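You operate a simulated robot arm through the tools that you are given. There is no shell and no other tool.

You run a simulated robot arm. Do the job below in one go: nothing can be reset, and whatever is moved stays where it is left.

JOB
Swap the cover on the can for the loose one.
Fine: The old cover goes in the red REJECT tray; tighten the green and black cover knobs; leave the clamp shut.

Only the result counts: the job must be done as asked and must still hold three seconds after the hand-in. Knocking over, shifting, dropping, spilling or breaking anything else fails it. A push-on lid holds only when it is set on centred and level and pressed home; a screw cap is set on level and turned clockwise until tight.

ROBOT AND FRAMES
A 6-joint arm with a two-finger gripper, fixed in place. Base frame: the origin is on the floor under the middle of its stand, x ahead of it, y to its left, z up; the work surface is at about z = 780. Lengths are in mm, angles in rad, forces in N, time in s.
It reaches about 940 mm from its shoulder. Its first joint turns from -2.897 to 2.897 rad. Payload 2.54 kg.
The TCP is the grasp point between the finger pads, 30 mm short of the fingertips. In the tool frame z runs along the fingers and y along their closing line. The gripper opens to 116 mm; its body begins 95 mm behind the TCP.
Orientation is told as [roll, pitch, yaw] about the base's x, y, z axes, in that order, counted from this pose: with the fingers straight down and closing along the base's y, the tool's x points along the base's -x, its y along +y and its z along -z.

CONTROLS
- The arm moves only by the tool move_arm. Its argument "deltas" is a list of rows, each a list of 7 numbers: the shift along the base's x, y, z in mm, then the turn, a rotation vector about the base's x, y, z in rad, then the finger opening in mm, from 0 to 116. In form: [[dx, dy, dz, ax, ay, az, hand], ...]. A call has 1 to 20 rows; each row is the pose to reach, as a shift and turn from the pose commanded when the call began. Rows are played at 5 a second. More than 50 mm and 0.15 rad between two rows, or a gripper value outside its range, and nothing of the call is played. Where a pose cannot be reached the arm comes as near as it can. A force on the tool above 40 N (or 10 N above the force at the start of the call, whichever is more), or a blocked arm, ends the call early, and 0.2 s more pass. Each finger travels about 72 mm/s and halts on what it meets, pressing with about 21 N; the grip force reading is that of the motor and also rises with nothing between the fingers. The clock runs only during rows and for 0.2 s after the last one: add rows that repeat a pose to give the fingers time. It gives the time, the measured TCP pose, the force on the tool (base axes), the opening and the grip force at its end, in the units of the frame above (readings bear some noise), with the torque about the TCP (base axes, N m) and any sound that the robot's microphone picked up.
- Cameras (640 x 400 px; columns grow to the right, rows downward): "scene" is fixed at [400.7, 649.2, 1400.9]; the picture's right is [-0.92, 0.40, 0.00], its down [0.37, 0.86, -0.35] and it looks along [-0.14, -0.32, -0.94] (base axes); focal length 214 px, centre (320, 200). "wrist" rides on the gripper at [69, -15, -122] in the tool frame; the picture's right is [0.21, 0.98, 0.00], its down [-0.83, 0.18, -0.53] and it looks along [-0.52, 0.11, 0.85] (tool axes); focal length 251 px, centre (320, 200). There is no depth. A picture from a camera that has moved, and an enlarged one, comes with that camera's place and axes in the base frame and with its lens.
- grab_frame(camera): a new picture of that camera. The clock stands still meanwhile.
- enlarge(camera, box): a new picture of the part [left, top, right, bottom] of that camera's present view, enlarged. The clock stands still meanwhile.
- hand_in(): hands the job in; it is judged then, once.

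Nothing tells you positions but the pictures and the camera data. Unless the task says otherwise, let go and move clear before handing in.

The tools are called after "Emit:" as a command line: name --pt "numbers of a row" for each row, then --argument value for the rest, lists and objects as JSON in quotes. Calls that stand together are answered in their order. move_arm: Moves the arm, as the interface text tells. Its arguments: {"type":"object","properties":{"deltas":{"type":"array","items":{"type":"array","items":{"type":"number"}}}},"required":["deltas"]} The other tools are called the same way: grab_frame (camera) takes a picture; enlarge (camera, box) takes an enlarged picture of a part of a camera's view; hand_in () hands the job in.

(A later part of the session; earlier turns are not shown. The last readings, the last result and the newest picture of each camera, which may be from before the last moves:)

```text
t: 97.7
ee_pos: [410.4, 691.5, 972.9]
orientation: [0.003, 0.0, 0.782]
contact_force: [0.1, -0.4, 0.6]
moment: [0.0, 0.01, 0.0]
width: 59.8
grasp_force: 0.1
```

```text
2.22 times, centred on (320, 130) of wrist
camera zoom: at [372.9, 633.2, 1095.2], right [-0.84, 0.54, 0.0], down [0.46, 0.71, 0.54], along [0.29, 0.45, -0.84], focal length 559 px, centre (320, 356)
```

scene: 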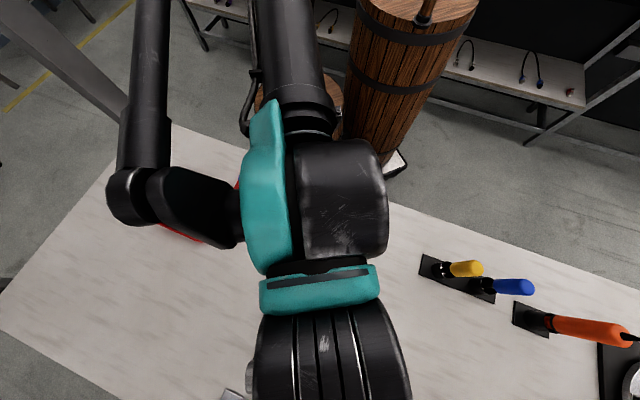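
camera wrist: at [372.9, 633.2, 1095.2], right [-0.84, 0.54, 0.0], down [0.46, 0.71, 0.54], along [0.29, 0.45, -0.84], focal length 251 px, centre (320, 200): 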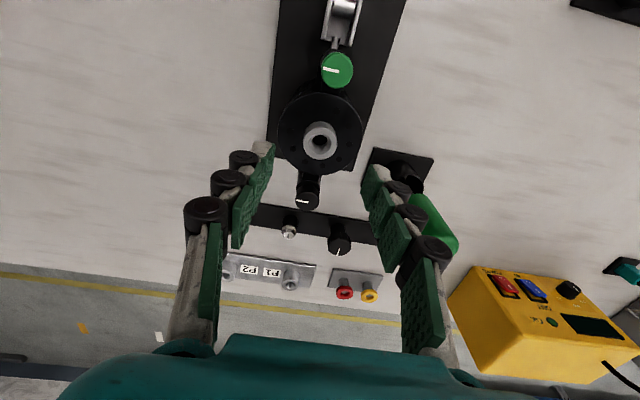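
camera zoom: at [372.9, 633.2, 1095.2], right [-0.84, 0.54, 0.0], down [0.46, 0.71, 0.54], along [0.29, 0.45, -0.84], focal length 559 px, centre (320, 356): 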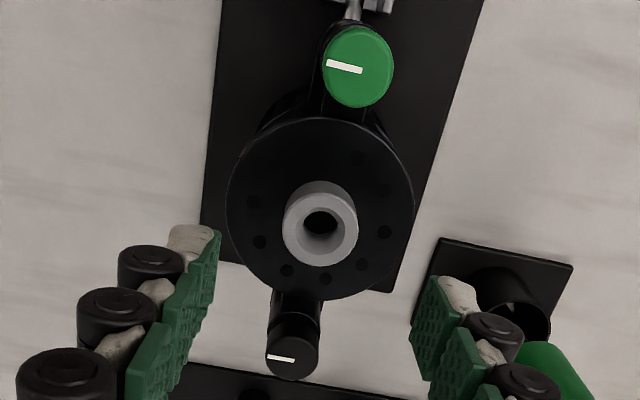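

The new cover lies where the old one did in this view. I'll go back to the same side-view pose used for the old cover so I can compare the seating.

Emit:
move_arm --pt "-10 -3 10 0 0 -0.13 70" --pt "-28 -8 15 0 0 -0.26 85" --pt "-46 -14 15 0 0 -0.39 100" --pt "-64 -20 15 0 0 -0.52 116" --pt "-82 -26 10 0 0 -0.65 116" --pt "-100 -31 5 0 0 -0.75 116" --pt "-116 -34 0 0 0 -0.783 116" --pt "-116 -34 0 0 0 -0.783 116"

Emit:
move_arm --pt "0 0 -10 0 -0.125 0 116" --pt "0 0 -22 0 -0.25 0 116" --pt "0 0 -34 0 -0.375 0 116" --pt "0 0 -46 0 -0.5 0 116" --pt "0 0 -46 0 -0.5 0 116"

Emit:
enlarge --camera "wrist" --box '[240, 90, 400, 220]'

Emit:
enlarge --camera "wrist" --box '[270, 140, 400, 260]'

```text
t: 99.5
ee_pos: [295.4, 658.8, 972.6]
orientation: [0.003, 0.001, -0.001]
contact_force: [0.1, 0.1, 0.2]
moment: [0.0, -0.02, 0.0]
width: 116.1
grasp_force: 0.0
```

```text
t: 100.7
ee_pos: [295.3, 659.4, 926.6]
orientation: [0.005, -0.5, -0.001]
contact_force: [-0.1, 0.0, 0.5]
moment: [-0.02, -0.02, 0.02]
width: 116.0
grasp_force: 0.1
```

```text
3.08 times, centred on (320, 155) of wrist
camera zoom: at [175.5, 644.8, 1000.6], right [-0.19, 0.98, -0.1], down [0.47, 0.18, 0.87], along [0.86, 0.12, -0.49], focal length 774 px, centre (320, 338)
```

zoom: 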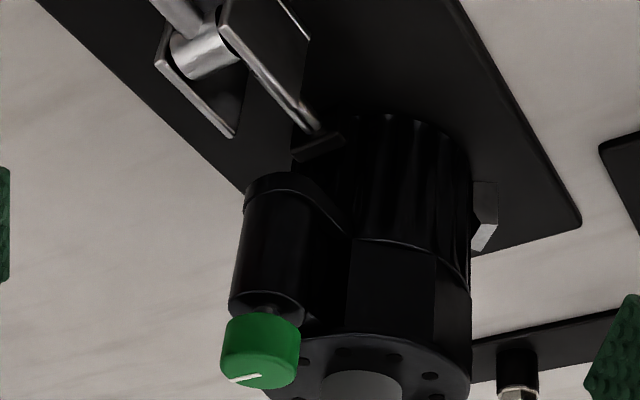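

```text
3.33 times, centred on (335, 200) of wrist
camera zoom: at [175.5, 644.8, 1000.6], right [-0.19, 0.98, -0.1], down [0.47, 0.18, 0.87], along [0.86, 0.12, -0.49], focal length 838 px, centre (270, 200)
```

zoom: 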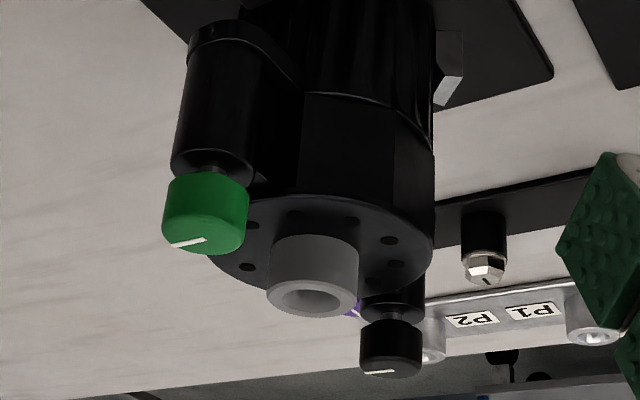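

The new cover's skirt sits flush on the can, at the same height as the old one. Only the knobs are still backed out. Next I'll hover over the green knob.

Emit:
move_arm --pt "0 0 15 0 0.125 0 116" --pt "0 0 30 0 0.25 0 110" --pt "0 0 45 0 0.375 0 100" --pt "10 -1 55 0 0.5 0 90" --pt "30 -2 55 0 0.5 0 75" --pt "50 -3 55 0 0.5 0 60" --pt "70 -4 55 0 0.5 0 50" --pt "77.5 -4 50 0 0.5 0 42" --pt "77.5 -4 30 0 0.5 0 42" --pt "77.5 -4 22 0 0.5 0 42" --pt "77.5 -4 22 0 0.5 0 42"

Emit:
enlarge --camera "wrist" --box '[270, 110, 370, 200]'

```text
t: 103.1
ee_pos: [373.3, 655.8, 949.4]
orientation: [0.003, 0.0, -0.002]
contact_force: [0.5, 0.3, 0.2]
moment: [0.02, -0.03, 0.02]
width: 41.9
grasp_force: 0.2
```

```text
4.44 times, centred on (320, 155) of wrist
camera zoom: at [304.5, 639.2, 1070.7], right [-0.21, 0.98, 0.0], down [0.83, 0.18, 0.54], along [0.52, 0.12, -0.84], focal length 1118 px, centre (320, 400)
```

zoom: 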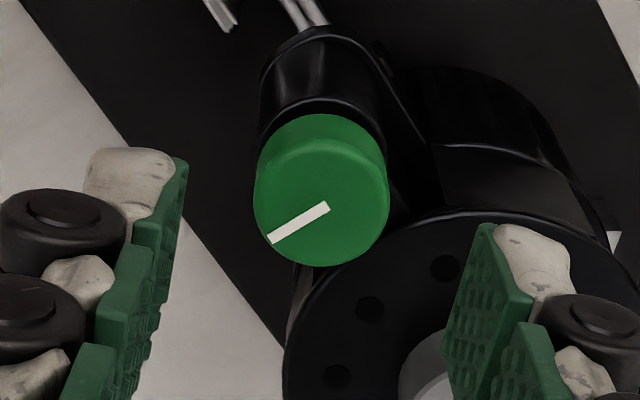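

Green knob is centred. I'll turn the hand to a yaw of +1.83, descend, grip, and sweep clockwise.

Emit:
move_arm --pt "0 0 0 0 0 0.14 42" --pt "0 0 0 0 0 0.28 42" --pt "0 0 0 0 0 0.42 42" --pt "0 0 0 0 0 0.56 42" --pt "0 0 0 0 0 0.7 42" --pt "0 0 0 0 0 0.84 42" --pt "0 0 0 0 0 0.98 42" --pt "0 0 0 0 0 1.12 42" --pt "0 0 0 0 0 1.26 42" --pt "0 0 0 0 0 1.4 42" --pt "0 0 0 0 0 1.54 42" --pt "0 0 0 0 0 1.68 42" --pt "0 0 0 0 0 1.82 42" --pt "0 0 -12 0 0 1.83 42" --pt "0 0 -22 0 0 1.83 42" --pt "0 0 -29 0 0 1.83 42" --pt "0 0 -29 0 0 1.83 42"

Emit:
enlarge --camera "wrist" --box '[260, 90, 380, 210]'

```text
t: 106.7
ee_pos: [372.5, 654.4, 918.3]
orientation: [0.005, 0.001, 1.831]
contact_force: [-0.5, 0.2, 1.2]
moment: [0.0, -0.01, 0.02]
width: 42.1
grasp_force: 0.0
```

```text
3.33 times, centred on (320, 150) of wrist
camera zoom: at [405.0, 592.8, 1041.1], right [-0.89, -0.46, 0.0], down [-0.38, 0.75, 0.54], along [-0.25, 0.47, -0.84], focal length 838 px, centre (320, 367)
```

zoom: 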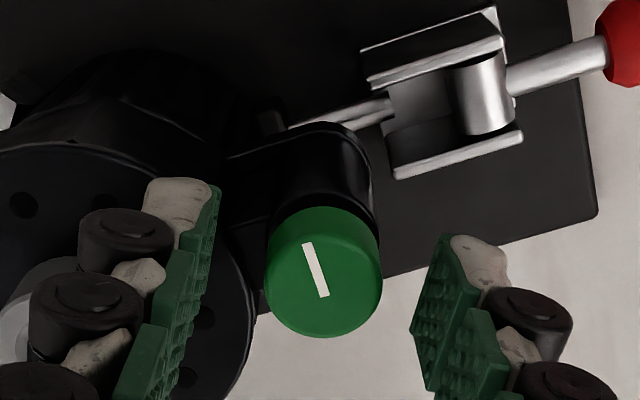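

Well centred. I'll close and turn clockwise.

Emit:
move_arm --pt "0 0 0 0 0 0 30" --pt "0 0 0 0 0 0 18" --pt "0 0 0 0 0 0 0" --pt "0 0 0 0 0 0 0"

Emit:
move_arm --pt "0 0 0 0 0 -0.145 0" --pt "0 0 -0.1 0 0 -0.29 0" --pt "0 0 -0.2 0 0 -0.435 0" --pt "0 0 -0.3 0 0 -0.58 0" --pt "0 0 -0.4 0 0 -0.725 0" --pt "0 0 -0.5 0 0 -0.87 0" --pt "0 0 -0.6 0 0 -1.015 0" --pt "0 0 -0.7 0 0 -1.16 0" --pt "0 0 -0.8 0 0 -1.305 0" --pt "0 0 -0.9 0 0 -1.45 0" --pt "0 0 -1.0 0 0 -1.595 0" --pt "0 0 -1.1 0 0 -1.74 0" --pt "0 0 -1.2 0 0 -1.885 0" --pt "0 0 -1.3 0 0 -2.03 0" --pt "0 0 -1.4 0 0 -2.175 0" --pt "0 0 -1.5 0 0 -2.32 0" --pt "0 0 -1.6 0 0 -2.465 0" --pt "0 0 -1.7 0 0 -2.61 0" --pt "0 0 -1.8 0 0 -2.755 0" --pt "0 0 -1.8 0 0 -2.9 0"

Emit:
enlarge --camera "wrist" --box '[260, 90, 380, 210]'

```text
t: 107.7
ee_pos: [372.5, 655.1, 920.2]
orientation: [0.003, 0.001, 1.828]
contact_force: [-2.6, -1.9, -0.3]
moment: [-0.04, 0.03, -0.01]
width: 20.6
grasp_force: 21.0
```

```text
t: 111.9
ee_pos: [372.4, 654.2, 917.9]
orientation: [0.004, -0.002, -1.074]
contact_force: [-11.7, -9.9, -0.9]
moment: [-0.58, 0.16, 0.01]
width: 21.1
grasp_force: 21.5
```

```text
3.33 times, centred on (320, 150) of wrist
camera zoom: at [325.3, 708.5, 1040.0], right [0.76, 0.65, 0.0], down [0.55, -0.64, 0.54], along [0.35, -0.4, -0.84], focal length 838 px, centre (320, 367)
```

zoom: 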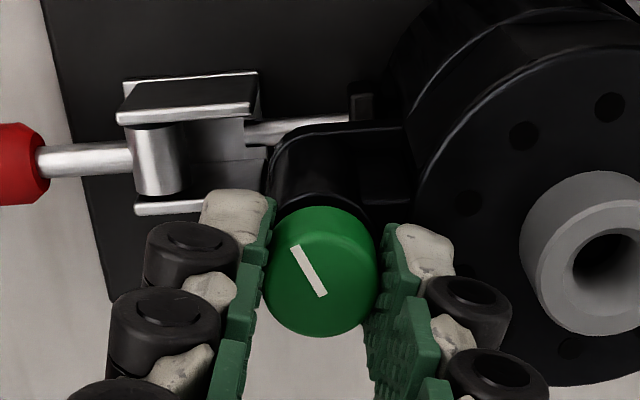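

The green knob follows the fingers with low torque. I'll finish the sweep, release, and go back round for the second half turn.

Emit:
move_arm --pt "0 0 0 0 0 -0.12 0" --pt "0 0 0 0 0 -0.235 0" --pt "0 0 0 0 0 -0.235 30" --pt "0 0 0 0 0 -0.235 32" --pt "0 0 15 0 0 -0.235 34" --pt "0 0 28 0 0 -0.235 38" --pt "0 0 28 0 0 -0.1 42" --pt "0 0 28 0 0 0.04 42" --pt "0 0 28 0 0 0.18 42" --pt "0 0 28 0 0 0.32 42" --pt "0 0 28 0 0 0.46 42" --pt "0 0 28 0 0 0.6 42" --pt "0 0 28 0 0 0.74 42" --pt "0 0 28 0 0 0.88 42" --pt "0 0 28 0 0 1.02 42" --pt "0 0 28 0 0 1.074 42" --pt "0 0 28 0 0 1.074 42"

Emit:
enlarge --camera "wrist" --box '[270, 110, 370, 200]'

```text
t: 115.5
ee_pos: [373.0, 654.1, 946.1]
orientation: [0.003, 0.0, 0.004]
contact_force: [-1.2, 0.2, -0.1]
moment: [-0.03, 0.03, 0.02]
width: 41.9
grasp_force: 0.1
```

```text
4.44 times, centred on (320, 155) of wrist
camera zoom: at [303.7, 639.2, 1068.0], right [-0.22, 0.98, 0.0], down [0.82, 0.18, 0.54], along [0.52, 0.12, -0.84], focal length 1118 px, centre (320, 400)
```

zoom: 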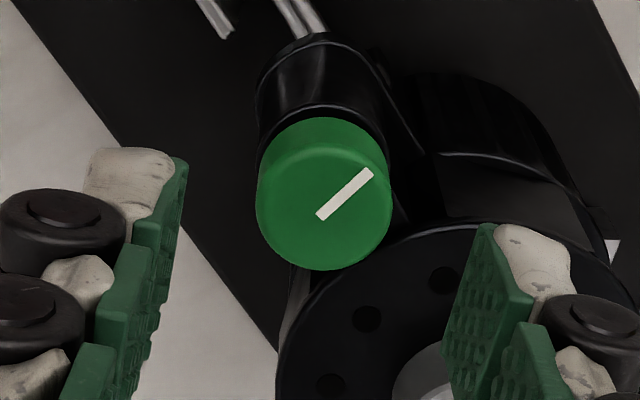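

Half a turn done (mark moved about 172°). Re-gripping for the second half with a longer sweep.

Emit:
move_arm --pt "0 0.5 0 0 0 0.14 42" --pt "0 0.5 0 0 0 0.28 42" --pt "0 0.5 0 0 0 0.42 42" --pt "0 0.5 0 0 0 0.56 42" --pt "0 0.5 0 0 0 0.7 42" --pt "0 0.5 0 0 0 0.84 42" --pt "0 0.5 0 0 0 0.98 42" --pt "0 0.5 0 0 0 1.12 42" --pt "0 0.5 0 0 0 1.26 42" --pt "0 0.5 0 0 0 1.4 42" --pt "0 0.5 0 0 0 1.54 42" --pt "0 0.5 0 0 0 1.68 42" --pt "0 0.5 0 0 0 1.83 40" --pt "0 0.5 -12 0 0 1.83 40" --pt "0 0.5 -22 0 0 1.83 40" --pt "0 0.5 -28.5 0 0 1.83 40" --pt "0 0.5 -28.5 0 0 1.83 28" --pt "0 0.5 -28.5 0 0 1.83 14" --pt "0 0.5 -28.5 0 0 1.83 0" --pt "0 0.5 -28.5 0 0 1.83 0"

Emit:
move_arm --pt "0 0 0 0 0 -0.145 0" --pt "0 0 -0.1 0 0 -0.29 0" --pt "0 0 -0.2 0 0 -0.435 0" --pt "0 0 -0.3 0 0 -0.58 0" --pt "0 0 -0.4 0 0 -0.725 0" --pt "0 0 -0.5 0 0 -0.87 0" --pt "0 0 -0.6 0 0 -1.015 0" --pt "0 0 -0.7 0 0 -1.16 0" --pt "0 0 -0.8 0 0 -1.305 0" --pt "0 0 -0.9 0 0 -1.45 0" --pt "0 0 -1.0 0 0 -1.595 0" --pt "0 0 -1.1 0 0 -1.74 0" --pt "0 0 -1.2 0 0 -1.885 0" --pt "0 0 -1.3 0 0 -2.03 0" --pt "0 0 -1.4 0 0 -2.175 0" --pt "0 0 -1.5 0 0 -2.32 0" --pt "0 0 -1.6 0 0 -2.465 0" --pt "0 0 -1.7 0 0 -2.61 0" --pt "0 0 -1.8 0 0 -2.755 0" --pt "0 0 -1.8 0 0 -2.9 0"

Emit:
enlarge --camera "wrist" --box '[260, 90, 380, 210]'

```text
t: 119.7
ee_pos: [371.5, 655.6, 917.6]
orientation: [0.005, -0.001, 1.833]
contact_force: [-8.3, -4.0, 0.3]
moment: [-0.12, 0.23, -0.02]
width: 20.5
grasp_force: 21.0
```

```text
t: 123.9
ee_pos: [371.0, 654.4, 916.9]
orientation: [0.002, 0.0, -1.07]
contact_force: [-5.0, -19.3, -0.6]
moment: [-0.46, 0.14, 0.02]
width: 20.7
grasp_force: 20.5
```

```text
3.33 times, centred on (320, 150) of wrist
camera zoom: at [324.5, 708.9, 1038.3], right [0.75, 0.66, 0.0], down [0.55, -0.64, 0.53], along [0.35, -0.4, -0.85], focal length 838 px, centre (320, 367)
```

zoom: 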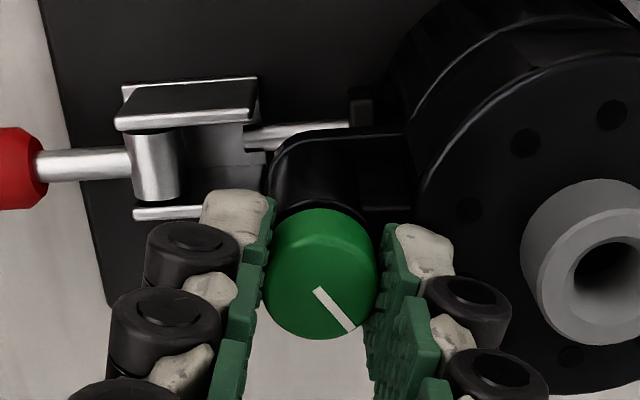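

Still turning freely. I'll continue clockwise until the torque shows the knob has gone tight.

Emit:
move_arm --pt "0 0 0 0 0 -0.1 0" --pt "0 0 -0.1 0 0 -0.2 0" --pt "0 0 -0.2 0 0 -0.3 0" --pt "0 0 -0.3 0 0 -0.4 0" --pt "0 0 -0.3 0 0 -0.5 0"

Emit:
enlarge --camera "wrist" --box '[260, 90, 380, 210]'

```text
t: 125.1
ee_pos: [370.6, 656.6, 915.0]
orientation: [0.005, 0.001, -1.568]
contact_force: [-13.6, -13.1, 1.7]
moment: [-0.3, 0.38, -0.02]
width: 20.5
grasp_force: 20.6
```

```text
3.33 times, centred on (320, 150) of wrist
camera zoom: at [355.7, 724.9, 1037.6], right [0.98, 0.22, 0.0], down [0.18, -0.83, 0.53], along [0.12, -0.52, -0.84], focal length 838 px, centre (320, 367)
```

zoom: 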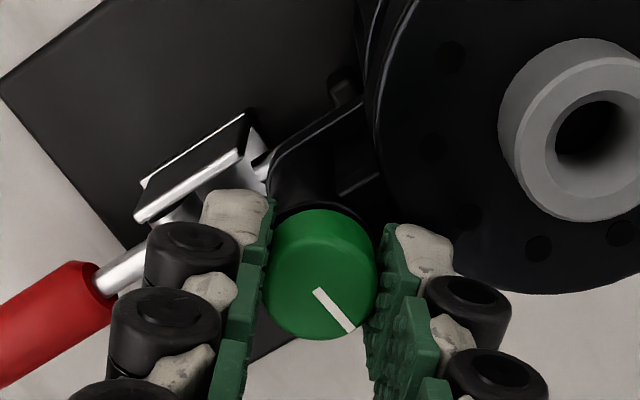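

Emit:
move_arm --pt "0 0 0 0 0 -0.1 0" --pt "0 0 0 0 0 -0.2 0" --pt "0 0 0 0 0 -0.3 0"

Emit:
enlarge --camera "wrist" --box '[260, 90, 380, 210]'

```text
t: 125.9
ee_pos: [371.1, 656.4, 915.5]
orientation: [0.002, 0.0, -1.667]
contact_force: [-15.2, -8.2, 2.1]
moment: [-0.03, 0.42, 0.04]
width: 20.6
grasp_force: 20.9
out of reach, approached as far as the arm can: row 2, 3
```

```text
3.33 times, centred on (320, 150) of wrist
camera zoom: at [362.7, 726.1, 1037.6], right [0.99, 0.12, 0.0], down [0.1, -0.84, 0.53], along [0.07, -0.53, -0.85], focal length 838 px, centre (320, 367)
```

zoom: 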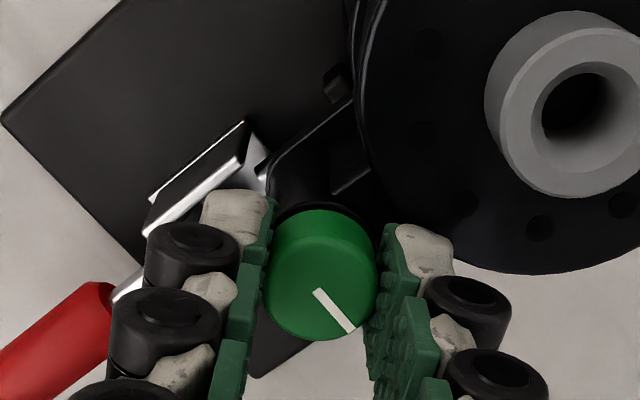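

I hit a joint limit at a yaw of −1.67. I'll release, rise, and check the knob's mark and gap.

Emit:
move_arm --pt "0 0 0 0 0 0.0 30" --pt "0 0 0 0 0 0.0 32" --pt "0 0 15 0 0 0.0 34" --pt "0 0 30 0 0 0.14 38" --pt "0 0 30 0 0 0.28 42" --pt "0 0 30 0 0 0.42 42" --pt "0 0 30 0 0 0.56 42" --pt "0 0 30 0 0 0.7 42" --pt "0 0 30 0 0 0.84 42" --pt "0 0 30 0 0 0.98 42" --pt "0 0 30 0 0 1.12 42" --pt "0 0 30 0 0 1.26 42" --pt "0 0 30 0 0 1.4 42" --pt "0 0 30 0 0 1.54 42" --pt "0 0 30 0 0 1.667 42" --pt "0 0 30 0 0 1.667 42"

Emit:
enlarge --camera "wrist" --box '[270, 110, 370, 200]'

```text
t: 129.3
ee_pos: [372.4, 655.1, 946.5]
orientation: [0.003, 0.002, 0.002]
contact_force: [0.5, -0.5, 0.8]
moment: [0.01, 0.01, 0.0]
width: 42.0
grasp_force: 0.2
```

```text
4.44 times, centred on (320, 155) of wrist
camera zoom: at [303.4, 640.3, 1067.7], right [-0.22, 0.98, 0.0], down [0.83, 0.18, 0.54], along [0.52, 0.12, -0.84], focal length 1118 px, centre (320, 400)
```

zoom: 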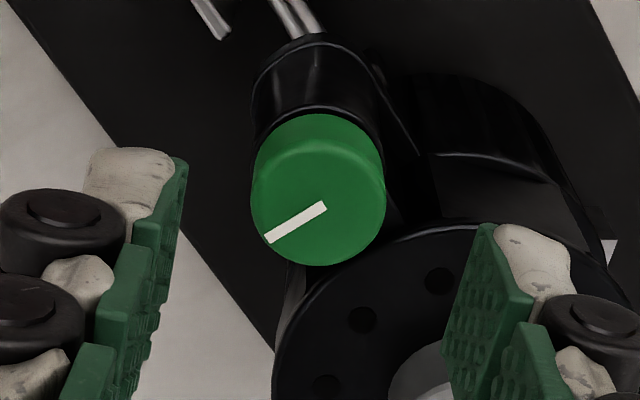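

The mark is back to its start after one turn and the knob has dropped to the tight height (about 892). I'll grip once more and turn clockwise to confirm it has bottomed out with torque.

Emit:
move_arm --pt "0 0 0 0 0 0.14 42" --pt "0 0 0 0 0 0.28 42" --pt "0 0 0 0 0 0.42 42" --pt "0 0 0 0 0 0.56 42" --pt "0 0 0 0 0 0.7 42" --pt "0 0 0 0 0 0.785 42" --pt "0 0 -12 0 0 0.785 42" --pt "0 0 -22 0 0 0.785 42" --pt "0 0 -30.5 0 0 0.785 42" --pt "0 0 -30.5 0 0 0.785 28" --pt "0 0 -30.5 0 0 0.785 14" --pt "0 0 -30.5 0 0 0.785 0" --pt "0 0 -30.5 0 0 0.785 0"

Emit:
enlarge --camera "wrist" --box '[260, 90, 380, 210]'

Emit:
move_arm --pt "0 0 0 0 0 -0.12 0" --pt "0 0 0 0 0 -0.24 0" --pt "0 0 0 0 0 -0.36 0" --pt "0 0 0 0 0 -0.48 0" --pt "0 0 0 0 0 -0.6 0"

Emit:
enlarge --camera "wrist" --box '[260, 90, 380, 210]'

```text
t: 132.1
ee_pos: [371.9, 657.3, 915.1]
orientation: [0.003, -0.001, 0.783]
contact_force: [-1.1, 1.0, 0.4]
moment: [0.0, 0.03, -0.05]
width: 20.8
grasp_force: 21.3
```

```text
3.33 times, centred on (320, 150) of wrist
camera zoom: at [334.4, 596.3, 1037.0], right [-0.84, 0.54, 0.0], down [0.46, 0.71, 0.53], along [0.29, 0.45, -0.84], focal length 838 px, centre (320, 367)
```

zoom: 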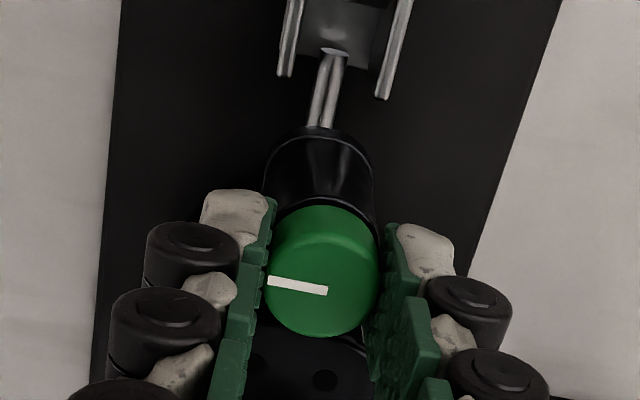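

```text
t: 133.3
ee_pos: [372.6, 655.6, 915.1]
orientation: [0.005, 0.002, 0.184]
contact_force: [0.4, -0.5, 0.7]
moment: [0.01, -0.05, 0.11]
width: 20.5
grasp_force: 21.1
```

```text
3.33 times, centred on (320, 150) of wrist
camera zoom: at [307.5, 627.9, 1036.7], right [-0.39, 0.92, 0.0], down [0.78, 0.33, 0.54], along [0.49, 0.21, -0.84], focal length 838 px, centre (320, 367)
```

zoom: 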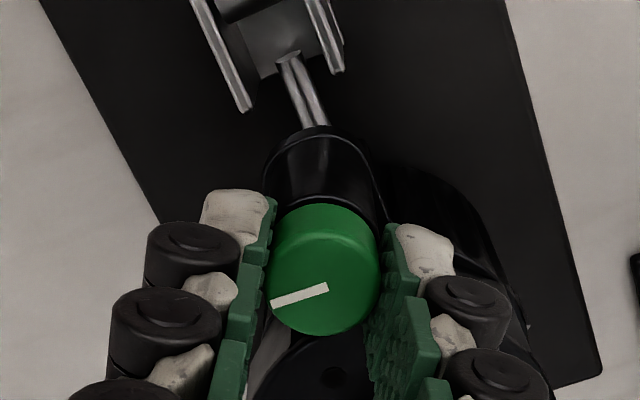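

The torque is now rising (0.11 N·m) and the knob lags behind the fingers. I'll turn further to make sure it is fully tight.

Emit:
move_arm --pt "0 0 0 0 0 -0.12 0" --pt "0 0 0 0 0 -0.24 0" --pt "0 0 0 0 0 -0.36 0" --pt "0 0 0 0 0 -0.48 0" --pt "0 0 0 0 0 -0.6 0"

Emit:
enlarge --camera "wrist" --box '[260, 90, 380, 210]'

```text
t: 134.5
ee_pos: [372.5, 655.1, 912.9]
orientation: [0.004, 0.0, -0.417]
contact_force: [-1.1, -10.4, 0.0]
moment: [-0.28, -0.01, 0.21]
width: 20.7
grasp_force: 20.8
```

```text
3.33 times, centred on (320, 150) of wrist
camera zoom: at [302.8, 669.2, 1036.9], right [0.2, 0.98, 0.0], down [0.83, -0.17, 0.54], along [0.52, -0.1, -0.84], focal length 838 px, centre (320, 367)
```

zoom: 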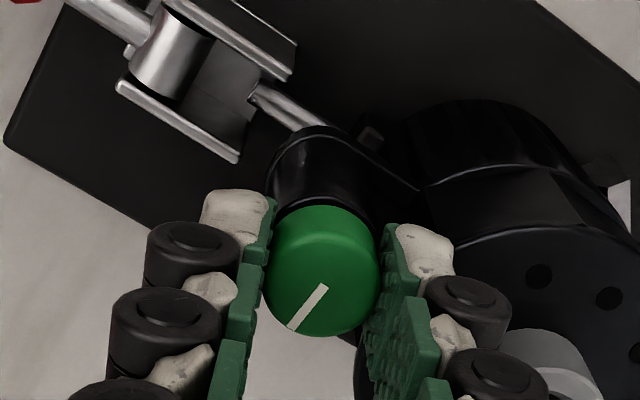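

Torque is at 0.21 N·m and the fingers slip on the knob, with the mark where the old tight knob's mark was. Green is tight. Next is the black knob.

Emit:
move_arm --pt "0 0 0 0 0 0 30" --pt "0 0 0 0 0 0 34" --pt "0 0 18 0 0 0 36" --pt "0 0 36 0 0 0.08 42" --pt "10 10 42 0 0 0.16 42" --pt "25 24 42 0 0 0.26 42" --pt "40 38 42 0 0 0.36 42" --pt "55 53 42 0 0 0.417 42" --pt "70 68 42 0 0 0.417 42" --pt "78 76 38 0 0 0.417 42" --pt "78 76 34 0 0 0.417 42" --pt "78 76 34 0 0 0.417 42"

Emit:
enlarge --camera "wrist" --box '[270, 110, 370, 200]'

```text
t: 137.1
ee_pos: [450.2, 731.6, 947.3]
orientation: [0.005, 0.0, 0.0]
contact_force: [0.3, -0.4, 0.1]
moment: [0.01, 0.02, -0.02]
width: 41.8
grasp_force: 0.1
```

```text
4.44 times, centred on (320, 155) of wrist
camera zoom: at [381.1, 715.7, 1069.9], right [-0.22, 0.98, 0.0], down [0.83, 0.18, 0.54], along [0.52, 0.12, -0.84], focal length 1118 px, centre (320, 400)
```

zoom: 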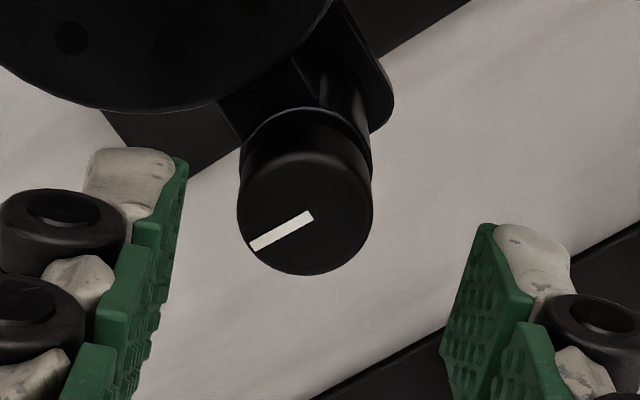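

The black knob is about 2 mm toward −y of the hand's axis. I'll correct, turn to a yaw of 1.83, and descend.

Emit:
move_arm --pt "1.2 -2 0 0 0 0.14 42" --pt "1.2 -2 0 0 0 0.28 42" --pt "1.2 -2 0 0 0 0.42 42" --pt "1.2 -2 0 0 0 0.56 42" --pt "1.2 -2 0 0 0 0.7 42" --pt "1.2 -2 0 0 0 0.84 42" --pt "1.2 -2 0 0 0 0.98 42" --pt "1.2 -2 0 0 0 1.12 42" --pt "1.2 -2 0 0 0 1.26 42" --pt "1.2 -2 0 0 0 1.4 42" --pt "1.2 -2 0 0 0 1.54 42" --pt "1.2 -2 0 0 0 1.68 42" --pt "1.2 -2 0 0 0 1.83 42" --pt "1.2 -2 -12 0 0 1.83 42" --pt "1.2 -2 -22 0 0 1.83 42" --pt "1.2 -2 -28 0 0 1.83 42" --pt "1.2 -2 -28 0 0 1.83 42"

Emit:
enlarge --camera "wrist" --box '[260, 90, 380, 210]'

```text
t: 140.7
ee_pos: [451.9, 729.9, 922.6]
orientation: [0.004, 0.002, 1.83]
contact_force: [0.1, -0.3, -0.8]
moment: [-0.03, -0.01, -0.02]
width: 41.6
grasp_force: 0.1
```

```text
3.33 times, centred on (320, 150) of wrist
camera zoom: at [484.1, 666.8, 1043.2], right [-0.89, -0.46, 0.0], down [-0.39, 0.75, 0.53], along [-0.25, 0.47, -0.84], focal length 838 px, centre (320, 367)
```

zoom: 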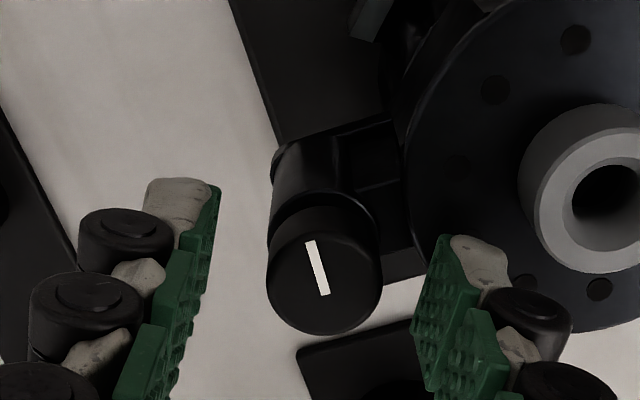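

Good centring. I'll lower 2 mm, close, and sweep clockwise.

Emit:
move_arm --pt "0 0 -2 0 0 0 42" --pt "0 0 -2 0 0 0 30" --pt "0 0 -2 0 0 0 18" --pt "0 0 -2 0 0 0 0" --pt "0 0 -2 0 0 0 0"

Emit:
move_arm --pt "0 0 0 0 0 -0.145 0" --pt "0 0 -0.1 0 0 -0.29 0" --pt "0 0 -0.2 0 0 -0.435 0" --pt "0 0 -0.3 0 0 -0.58 0" --pt "0 0 -0.4 0 0 -0.725 0" --pt "0 0 -0.5 0 0 -0.87 0" --pt "0 0 -0.6 0 0 -1.015 0" --pt "0 0 -0.7 0 0 -1.16 0" --pt "0 0 -0.8 0 0 -1.305 0" --pt "0 0 -0.9 0 0 -1.45 0" --pt "0 0 -1.0 0 0 -1.595 0" --pt "0 0 -1.1 0 0 -1.74 0" --pt "0 0 -1.2 0 0 -1.885 0" --pt "0 0 -1.3 0 0 -2.03 0" --pt "0 0 -1.4 0 0 -2.175 0" --pt "0 0 -1.5 0 0 -2.32 0" --pt "0 0 -1.6 0 0 -2.465 0" --pt "0 0 -1.7 0 0 -2.61 0" --pt "0 0 -1.8 0 0 -2.755 0" --pt "0 0 -1.8 0 0 -2.9 0"

Emit:
enlarge --camera "wrist" --box '[260, 90, 380, 210]'

```text
t: 141.9
ee_pos: [449.9, 728.9, 919.1]
orientation: [0.004, 0.0, 1.831]
contact_force: [-7.3, -4.8, -0.8]
moment: [-0.13, 0.2, -0.01]
width: 20.5
grasp_force: 21.0
```

```text
t: 146.1
ee_pos: [450.4, 729.8, 916.6]
orientation: [0.004, 0.0, -1.069]
contact_force: [-14.3, -20.2, -1.3]
moment: [-0.76, 0.23, 0.06]
width: 20.8
grasp_force: 21.3
```

```text
3.33 times, centred on (320, 150) of wrist
camera zoom: at [404.0, 782.2, 1039.3], right [0.75, 0.66, 0.0], down [0.55, -0.64, 0.53], along [0.35, -0.4, -0.84], focal length 838 px, centre (320, 367)
```

zoom: 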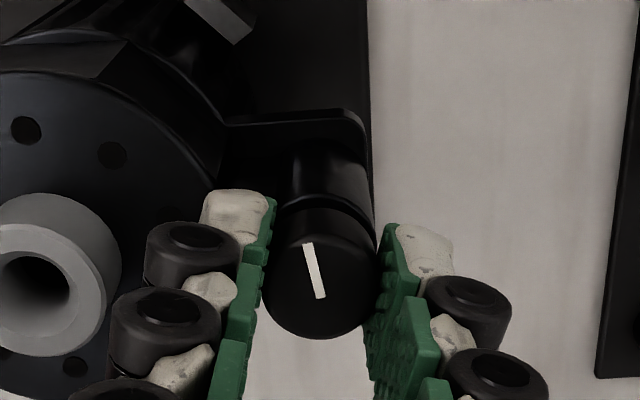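

Turned with no slip. I'll push on to a yaw of −1.5, release, and return for the next half turn.

Emit:
move_arm --pt "0 0 -0.1 0 0 -0.14 0" --pt "0 0 -0.2 0 0 -0.28 0" --pt "0 0 -0.3 0 0 -0.42 0" --pt "0 0 -0.3 0 0 -0.42 30" --pt "0 0 -0.3 0 0 -0.42 32" --pt "0 0 15 0 0 -0.42 34" --pt "0 0 29 0 0 -0.42 38" --pt "0 0 29 0 0 -0.28 42" --pt "0 0 29 0 0 -0.14 42" --pt "0 0 29 0 0 0.0 42" --pt "0 0 29 0 0 0.14 42" --pt "0 0 29 0 0 0.28 42" --pt "0 0 29 0 0 0.42 42" --pt "0 0 29 0 0 0.56 42" --pt "0 0 29 0 0 0.7 42" --pt "0 0 29 0 0 0.84 42" --pt "0 0 29 0 0 0.98 42" --pt "0 0 29 0 0 1.07 42" --pt "0 0 29 0 0 1.07 42"

Emit:
enlarge --camera "wrist" --box '[270, 110, 370, 200]'

```text
t: 150.1
ee_pos: [451.5, 730.1, 945.8]
orientation: [0.005, 0.001, 0.003]
contact_force: [0.3, -0.9, 0.8]
moment: [0.05, 0.02, 0.02]
width: 41.7
grasp_force: 0.1
```

```text
4.44 times, centred on (320, 155) of wrist
camera zoom: at [382.1, 714.1, 1067.3], right [-0.22, 0.98, 0.0], down [0.83, 0.18, 0.54], along [0.52, 0.12, -0.84], focal length 1118 px, centre (320, 400)
```

zoom: 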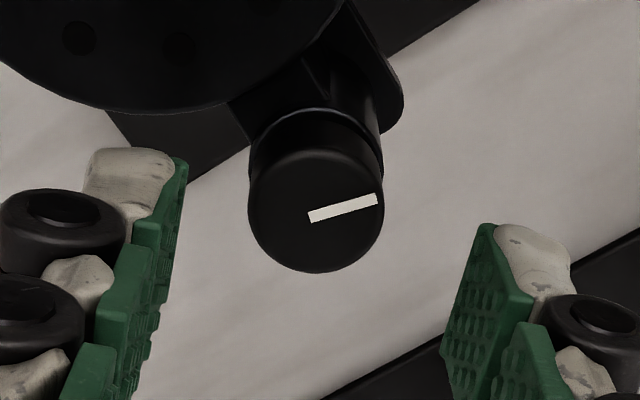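

About 190° done. One more sweep on the black knob.

Emit:
move_arm --pt "0 0 0 0 0 0.14 42" --pt "0 0 0 0 0 0.28 42" --pt "0 0 0 0 0 0.42 42" --pt "0 0 0 0 0 0.56 42" --pt "0 0 0 0 0 0.7 42" --pt "0 0 0 0 0 0.84 42" --pt "0 0 0 0 0 0.98 42" --pt "0 0 0 0 0 1.12 42" --pt "0 0 0 0 0 1.26 42" --pt "0 0 0 0 0 1.4 42" --pt "0 0 0 0 0 1.54 42" --pt "0 0 0 0 0 1.68 42" --pt "0 0 0 0 0 1.83 40" --pt "0 0 -12 0 0 1.83 40" --pt "0 0 -22 0 0 1.83 40" --pt "0 0 -29 0 0 1.83 40" --pt "0 0 -29 0 0 1.83 28" --pt "0 0 -29 0 0 1.83 14" --pt "0 0 -29 0 0 1.83 0" --pt "0 0 -29 0 0 1.83 0"

Emit:
move_arm --pt "0 0 0 0 0 -0.145 0" --pt "0 0 -0.1 0 0 -0.29 0" --pt "0 0 -0.2 0 0 -0.435 0" --pt "0 0 -0.3 0 0 -0.58 0" --pt "0 0 -0.4 0 0 -0.725 0" --pt "0 0 -0.5 0 0 -0.87 0" --pt "0 0 -0.6 0 0 -1.015 0" --pt "0 0 -0.7 0 0 -1.16 0" --pt "0 0 -0.8 0 0 -1.305 0" --pt "0 0 -0.9 0 0 -1.45 0" --pt "0 0 -1.0 0 0 -1.595 0" --pt "0 0 -1.1 0 0 -1.74 0" --pt "0 0 -1.2 0 0 -1.885 0" --pt "0 0 -1.3 0 0 -2.03 0" --pt "0 0 -1.4 0 0 -2.175 0" --pt "0 0 -1.5 0 0 -2.32 0" --pt "0 0 -1.6 0 0 -2.465 0" --pt "0 0 -1.7 0 0 -2.61 0" --pt "0 0 -1.8 0 0 -2.755 0" --pt "0 0 -1.8 0 0 -2.9 0"

Emit:
enlarge --camera "wrist" --box '[260, 90, 380, 210]'

```text
t: 154.3
ee_pos: [450.3, 731.1, 917.5]
orientation: [0.007, -0.001, 1.833]
contact_force: [-17.7, -8.8, -4.1]
moment: [-0.22, 0.48, 0.0]
width: 20.8
grasp_force: 21.6
```

```text
t: 158.5
ee_pos: [450.9, 729.6, 914.8]
orientation: [0.004, 0.001, -1.07]
contact_force: [-13.2, -12.5, -0.6]
moment: [-0.23, 0.37, 0.09]
width: 20.6
grasp_force: 20.7
```

```text
3.33 times, centred on (320, 150) of wrist
camera zoom: at [403.2, 783.5, 1037.6], right [0.75, 0.66, 0.0], down [0.55, -0.64, 0.53], along [0.35, -0.4, -0.85], focal length 838 px, centre (320, 367)
```

zoom: 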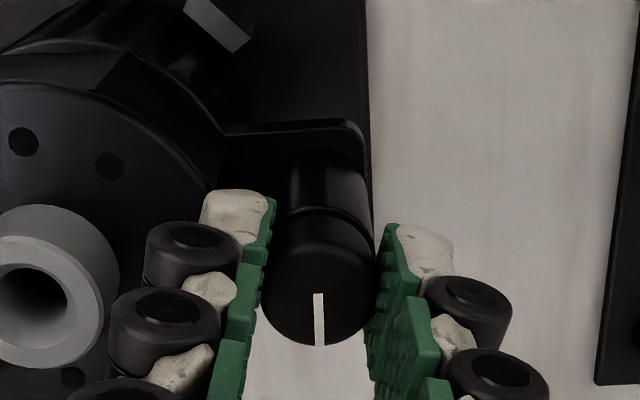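

The mark is back near its start direction. I'll keep turning to feel the stop.

Emit:
move_arm --pt "0 0 0 0 0 -0.1 0" --pt "0 0 0 0 0 -0.2 0" --pt "0 0 0 0 0 -0.3 0" --pt "0 0 0 0 0 -0.4 0" --pt "0 0 0 0 0 -0.48 0"

Emit:
enlarge --camera "wrist" --box '[260, 90, 380, 210]'

```text
t: 159.7
ee_pos: [450.4, 729.6, 914.5]
orientation: [0.002, -0.001, -1.55]
contact_force: [-17.5, -4.4, 4.0]
moment: [-0.08, 0.5, 0.08]
width: 21.0
grasp_force: 21.1
```

```text
3.33 times, centred on (320, 150) of wrist
camera zoom: at [433.6, 799.0, 1037.3], right [0.97, 0.24, 0.0], down [0.2, -0.82, 0.53], along [0.13, -0.52, -0.85], focal length 838 px, centre (320, 367)
```

zoom: 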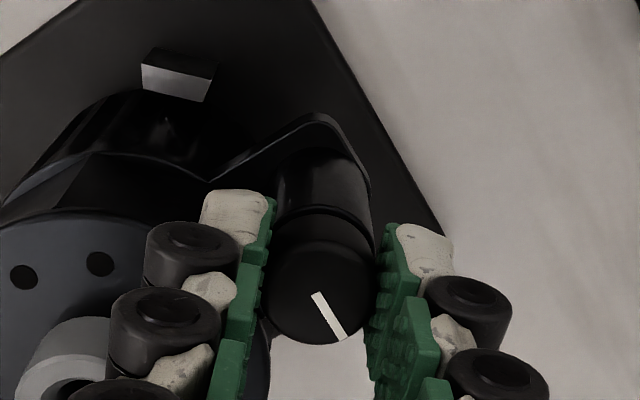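

The mark stays put while the fingers slip, so black has bottomed out. I'll re-grip from a better-centred angle for one more firm clockwise twist, as I did for green.

Emit:
move_arm --pt "0 0 0 0 0 0.0 30" --pt "0 0 0 0 0 0.0 32" --pt "0 0 15 0 0 0.0 34" --pt "0 0 30 0 0 0.14 38" --pt "0 0 30 0 0 0.28 42" --pt "0 0 30 0 0 0.42 42" --pt "0 0 30 0 0 0.56 42" --pt "0 0 30 0 0 0.7 42" --pt "0 0 30 0 0 0.84 42" --pt "0 0 30 0 0 0.98 42" --pt "0 0 30 0 0 1.12 42" --pt "0 0 30 0 0 1.26 42" --pt "0 0 30 0 0 1.4 42" --pt "0 0 30 0 0 1.54 42" --pt "0 0 30 0 0 1.68 42" --pt "0 0 30 0 0 1.82 42" --pt "0 0 30 0 0 1.96 42" --pt "0 0 30 0 0 2.1 42" --pt "0 0 30 0 0 2.24 42" --pt "0 0 30 0 0 2.335 42"

Emit:
enlarge --camera "wrist" --box '[270, 110, 370, 200]'

```text
t: 163.9
ee_pos: [451.6, 728.7, 944.6]
orientation: [0.003, -0.001, 0.789]
contact_force: [-0.2, -1.1, 0.4]
moment: [0.05, -0.01, 0.01]
width: 42.0
grasp_force: 0.0
```

```text
4.44 times, centred on (320, 155) of wrist
camera zoom: at [414.1, 670.3, 1066.9], right [-0.84, 0.54, 0.0], down [0.46, 0.71, 0.53], along [0.28, 0.45, -0.84], focal length 1118 px, centre (320, 400)
```

zoom: 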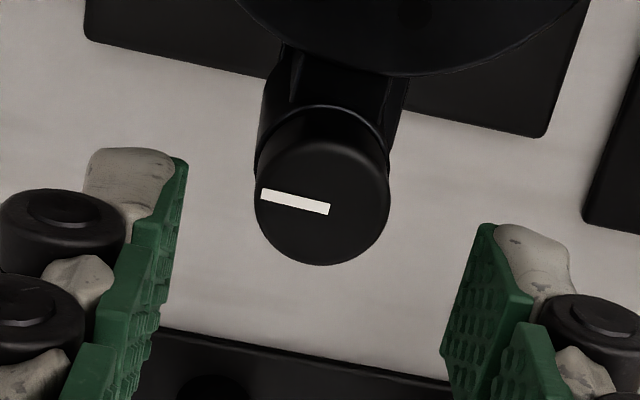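

Emit:
move_arm --pt "0.4 0.7 -12 0 0 0 42" --pt "0.4 0.7 -22 0 0 0 42" --pt "0.4 0.7 -30 0 0 0 42" --pt "0.4 0.7 -30 0 0 0 28" --pt "0.4 0.7 -30 0 0 0 14" --pt "0.4 0.7 -30 0 0 0 0" --pt "0.4 0.7 -30 0 0 0 0"

Emit:
move_arm --pt "0 0 0 0 0 -0.12 0" --pt "0 0 0 0 0 -0.24 0" --pt "0 0 0 0 0 -0.36 0" --pt "0 0 0 0 0 -0.48 0" --pt "0 0 0 0 0 -0.6 0"

Emit:
move_arm --pt "0 0 0 0 0 -0.12 0" --pt "0 0 0 0 0 -0.24 0" --pt "0 0 0 0 0 -0.36 0" --pt "0 0 0 0 0 -0.48 0" --pt "0 0 0 0 0 -0.6 0"

Emit:
enlarge --camera "wrist" --box '[260, 90, 380, 210]'

```text
t: 165.5
ee_pos: [452.6, 730.9, 915.8]
orientation: [0.004, 0.0, 0.787]
contact_force: [-0.6, 2.6, -0.4]
moment: [0.12, -0.05, 0.02]
width: 20.5
grasp_force: 21.0
```

```text
t: 166.7
ee_pos: [453.2, 730.1, 915.1]
orientation: [0.003, 0.0, 0.183]
contact_force: [5.6, -8.4, -0.2]
moment: [-0.26, -0.22, 0.1]
width: 20.4
grasp_force: 21.1
```

```text
t: 167.9
ee_pos: [452.4, 729.7, 916.1]
orientation: [0.002, 0.001, -0.414]
contact_force: [-2.0, -24.5, -0.2]
moment: [-0.68, 0.09, 0.22]
width: 20.6
grasp_force: 21.1
```

```text
3.33 times, centred on (320, 150) of wrist
camera zoom: at [382.4, 742.6, 1038.1], right [0.2, 0.98, 0.0], down [0.83, -0.17, 0.53], along [0.52, -0.1, -0.85], focal length 838 px, centre (320, 367)
```

zoom: 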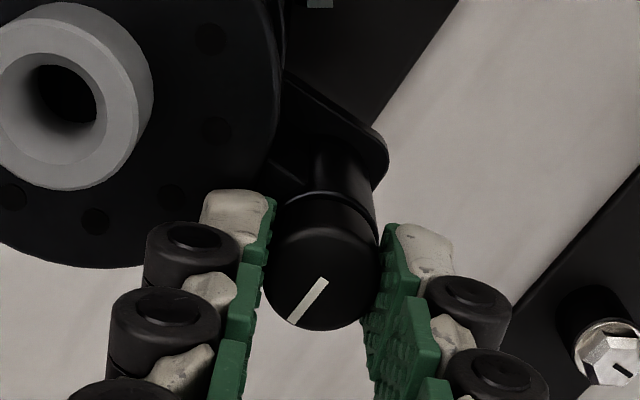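

Black is at 0.22 N·m, with its mark in the same relative position as green's, so both knobs are tight. I'll release, rise and move clear, then inspect everything.

Emit:
move_arm --pt "0 0 0 0 0 0 30" --pt "0 0 0 0 0 0 34" --pt "0 0 18 0 0 0 36" --pt "0 0 36 0 0 0.08 42" --pt "0 0 60 0 0 0.16 60" --pt "-25 -10 80 0 0 0.26 80" --pt "-60 -25 90 0 0 0.36 100" --pt "-95 -45 80 0 0 0.414 116" --pt "-130 -60 70 0 0 0.414 116" --pt "-157 -71 57 0 0 0.414 116" --pt "-157 -71 57 0 0 0.414 116"

Emit:
move_arm --pt "0 0 -10 0 -0.125 0 116" --pt "0 0 -22 0 -0.25 0 116" --pt "0 0 -34 0 -0.375 0 116" --pt "0 0 -46 0 -0.5 0 116" --pt "0 0 -46 0 -0.5 0 116"

Emit:
enlarge --camera "wrist" --box '[240, 90, 400, 220]'

Emit:
enlarge --camera "wrist" --box '[270, 140, 400, 260]'

```text
t: 170.3
ee_pos: [293.8, 655.6, 969.7]
orientation: [0.003, 0.0, -0.002]
contact_force: [0.5, 0.2, 0.4]
moment: [0.01, 0.02, -0.02]
width: 115.9
grasp_force: 0.0
```

```text
t: 171.5
ee_pos: [295.5, 658.4, 926.2]
orientation: [0.005, -0.503, 0.001]
contact_force: [0.4, 1.0, 0.4]
moment: [0.0, 0.0, 0.01]
width: 116.0
grasp_force: 0.1
```

```text
3.08 times, centred on (320, 155) of wrist
camera zoom: at [174.4, 643.4, 999.6], right [-0.19, 0.98, -0.1], down [0.47, 0.18, 0.87], along [0.86, 0.12, -0.49], focal length 774 px, centre (320, 338)
```

zoom: 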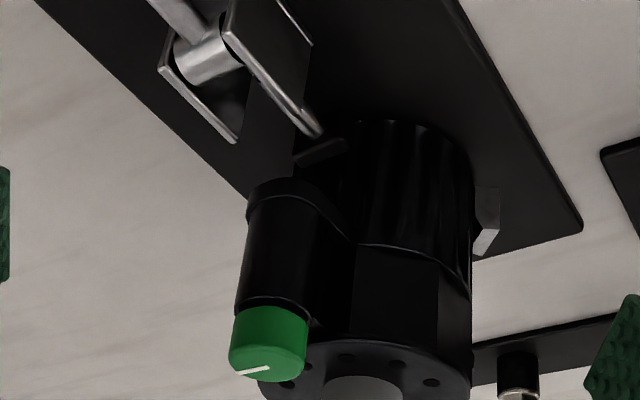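

```text
3.33 times, centred on (335, 200) of wrist
camera zoom: at [174.4, 643.4, 999.6], right [-0.19, 0.98, -0.1], down [0.47, 0.18, 0.87], along [0.86, 0.12, -0.49], focal length 838 px, centre (270, 200)
```

zoom: 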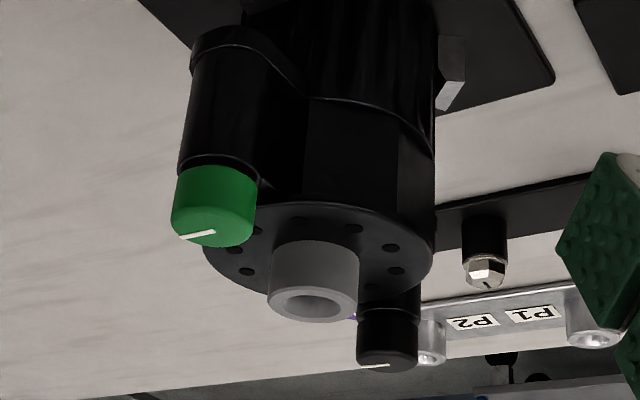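

Both knobs now sit down on their sleeves with no gap, as the old ones did. I'll check the clamp closely before finishing.

Emit:
enlarge --camera "wrist" --box '[195, 0, 345, 150]'

Emit:
enlarge --camera "wrist" --box '[290, 110, 350, 160]'

```text
2.67 times, centred on (270, 75) of wrist
camera zoom: at [174.4, 643.4, 999.6], right [-0.19, 0.98, -0.1], down [0.47, 0.18, 0.87], along [0.86, 0.12, -0.49], focal length 670 px, centre (453, 533)
```

zoom: 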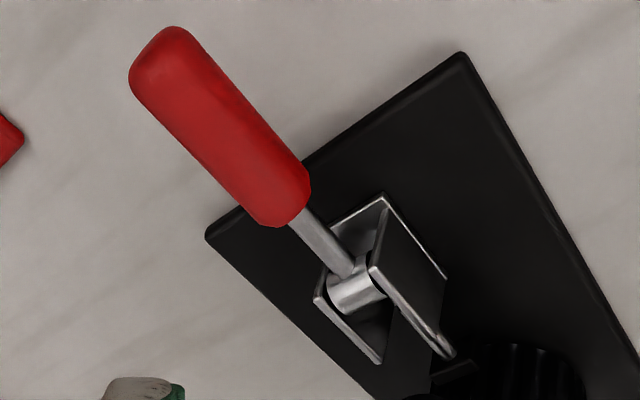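

```text
8.00 times, centred on (320, 135) of wrist
camera zoom: at [174.4, 643.4, 999.6], right [-0.19, 0.98, -0.1], down [0.47, 0.18, 0.87], along [0.86, 0.12, -0.49], focal length 2012 px, centre (320, 720)
```

zoom: 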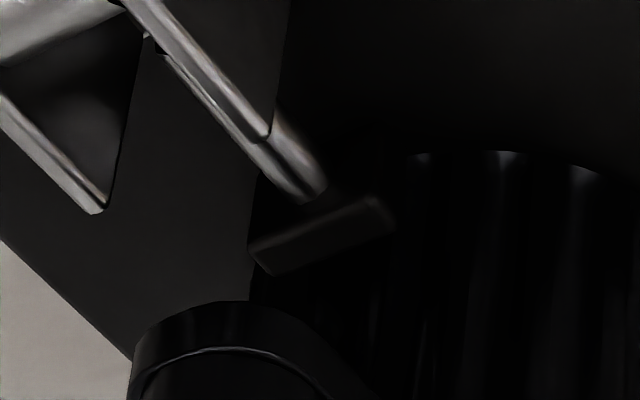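

The clamp is in the same position as at the start. I want to see whether its pad actually bears on the can, so I'll take a wide, high view from the other side.

Emit:
move_arm --pt "0 0 20 0 0.125 0 116" --pt "0 0 45 0 0.25 0 116" --pt "0 0 70 0 0.375 0 116" --pt "0 0 90 0 0.5 0 116" --pt "30 -15 100 0 0.5 0 116" --pt "65 -34 100 0 0.5 0 116" --pt "100 -52 100 0 0.5 0 116" --pt "135 -70 100 0 0.5 0 116" --pt "170 -89 100 0 0.5 0 116" --pt "200 -105 100 0 0.5 0 116" --pt "223 -117 100 0 0.5 0 116" --pt "223 -117 100 0 0.5 0 116"

Emit:
move_arm --pt "0 0 0 0 0 0.14 116" --pt "0 0 0 0 0 0.28 116" --pt "0 0 0 0 0 0.42 116" --pt "0 0 0 0 0 0.56 116" --pt "0 0 0 0 0 0.7 116" --pt "0 0 0 0 0 0.84 116" --pt "0 0 0 0 0 0.98 116" --pt "0 0 0 0 0 1.12 116" --pt "0 0 0 0 0 1.26 116" --pt "0 0 0 0 0 1.4 116" --pt "0 0 0 0 0 1.54 116" --pt "0 0 0 0 0 1.68 116" --pt "0 0 0 0 0 1.82 116" --pt "0 0 0 0 0 1.96 116" --pt "0 0 0 0 0 2.1 116" --pt "0 0 0 0 0 2.14 116" --pt "0 0 0 0 0 2.14 116"

Emit:
move_arm --pt "0 0 -25 0.105 0.067 0 116" --pt "0 0 -50 0.21 0.135 0 116" --pt "0 0 -75 0.316 0.202 0 116" --pt "0 0 -100 0.421 0.27 0 116" --pt "0 0 -110 0.421 0.27 0 116" --pt "0 0 -110 0.421 0.27 0 116"

Emit:
grab_frame --camera "wrist"

```text
t: 174.1
ee_pos: [516.3, 541.6, 1027.8]
orientation: [0.003, 0.0, -0.001]
contact_force: [-0.3, -0.7, -0.2]
moment: [0.02, -0.01, 0.02]
width: 115.8
grasp_force: 0.1
```

```text
t: 177.7
ee_pos: [518.5, 542.0, 1027.4]
orientation: [0.003, 0.0, 2.141]
contact_force: [0.4, -0.3, -0.3]
moment: [0.01, -0.03, -0.02]
width: 116.0
grasp_force: 0.0
```

```text
t: 179.1
ee_pos: [517.8, 543.4, 915.8]
orientation: [0.002, -0.501, 2.14]
contact_force: [-0.7, 0.7, 0.3]
moment: [0.03, 0.0, 0.0]
width: 116.0
grasp_force: 0.0
```

```text
taken
camera wrist: at [595.6, 451.2, 989.4], right [-0.72, -0.69, -0.1], down [-0.4, 0.3, 0.87], along [-0.56, 0.66, -0.49], focal length 251 px, centre (320, 200)
```

wrist: 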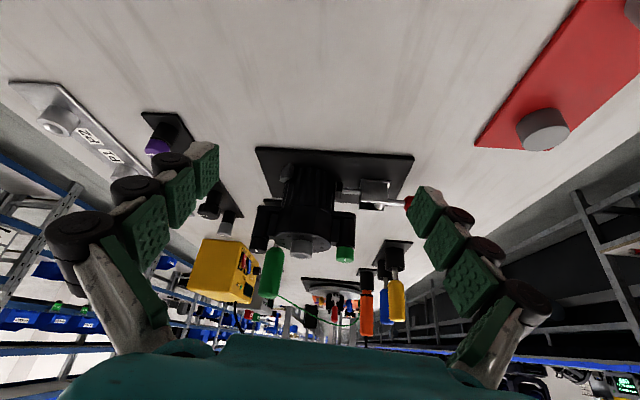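

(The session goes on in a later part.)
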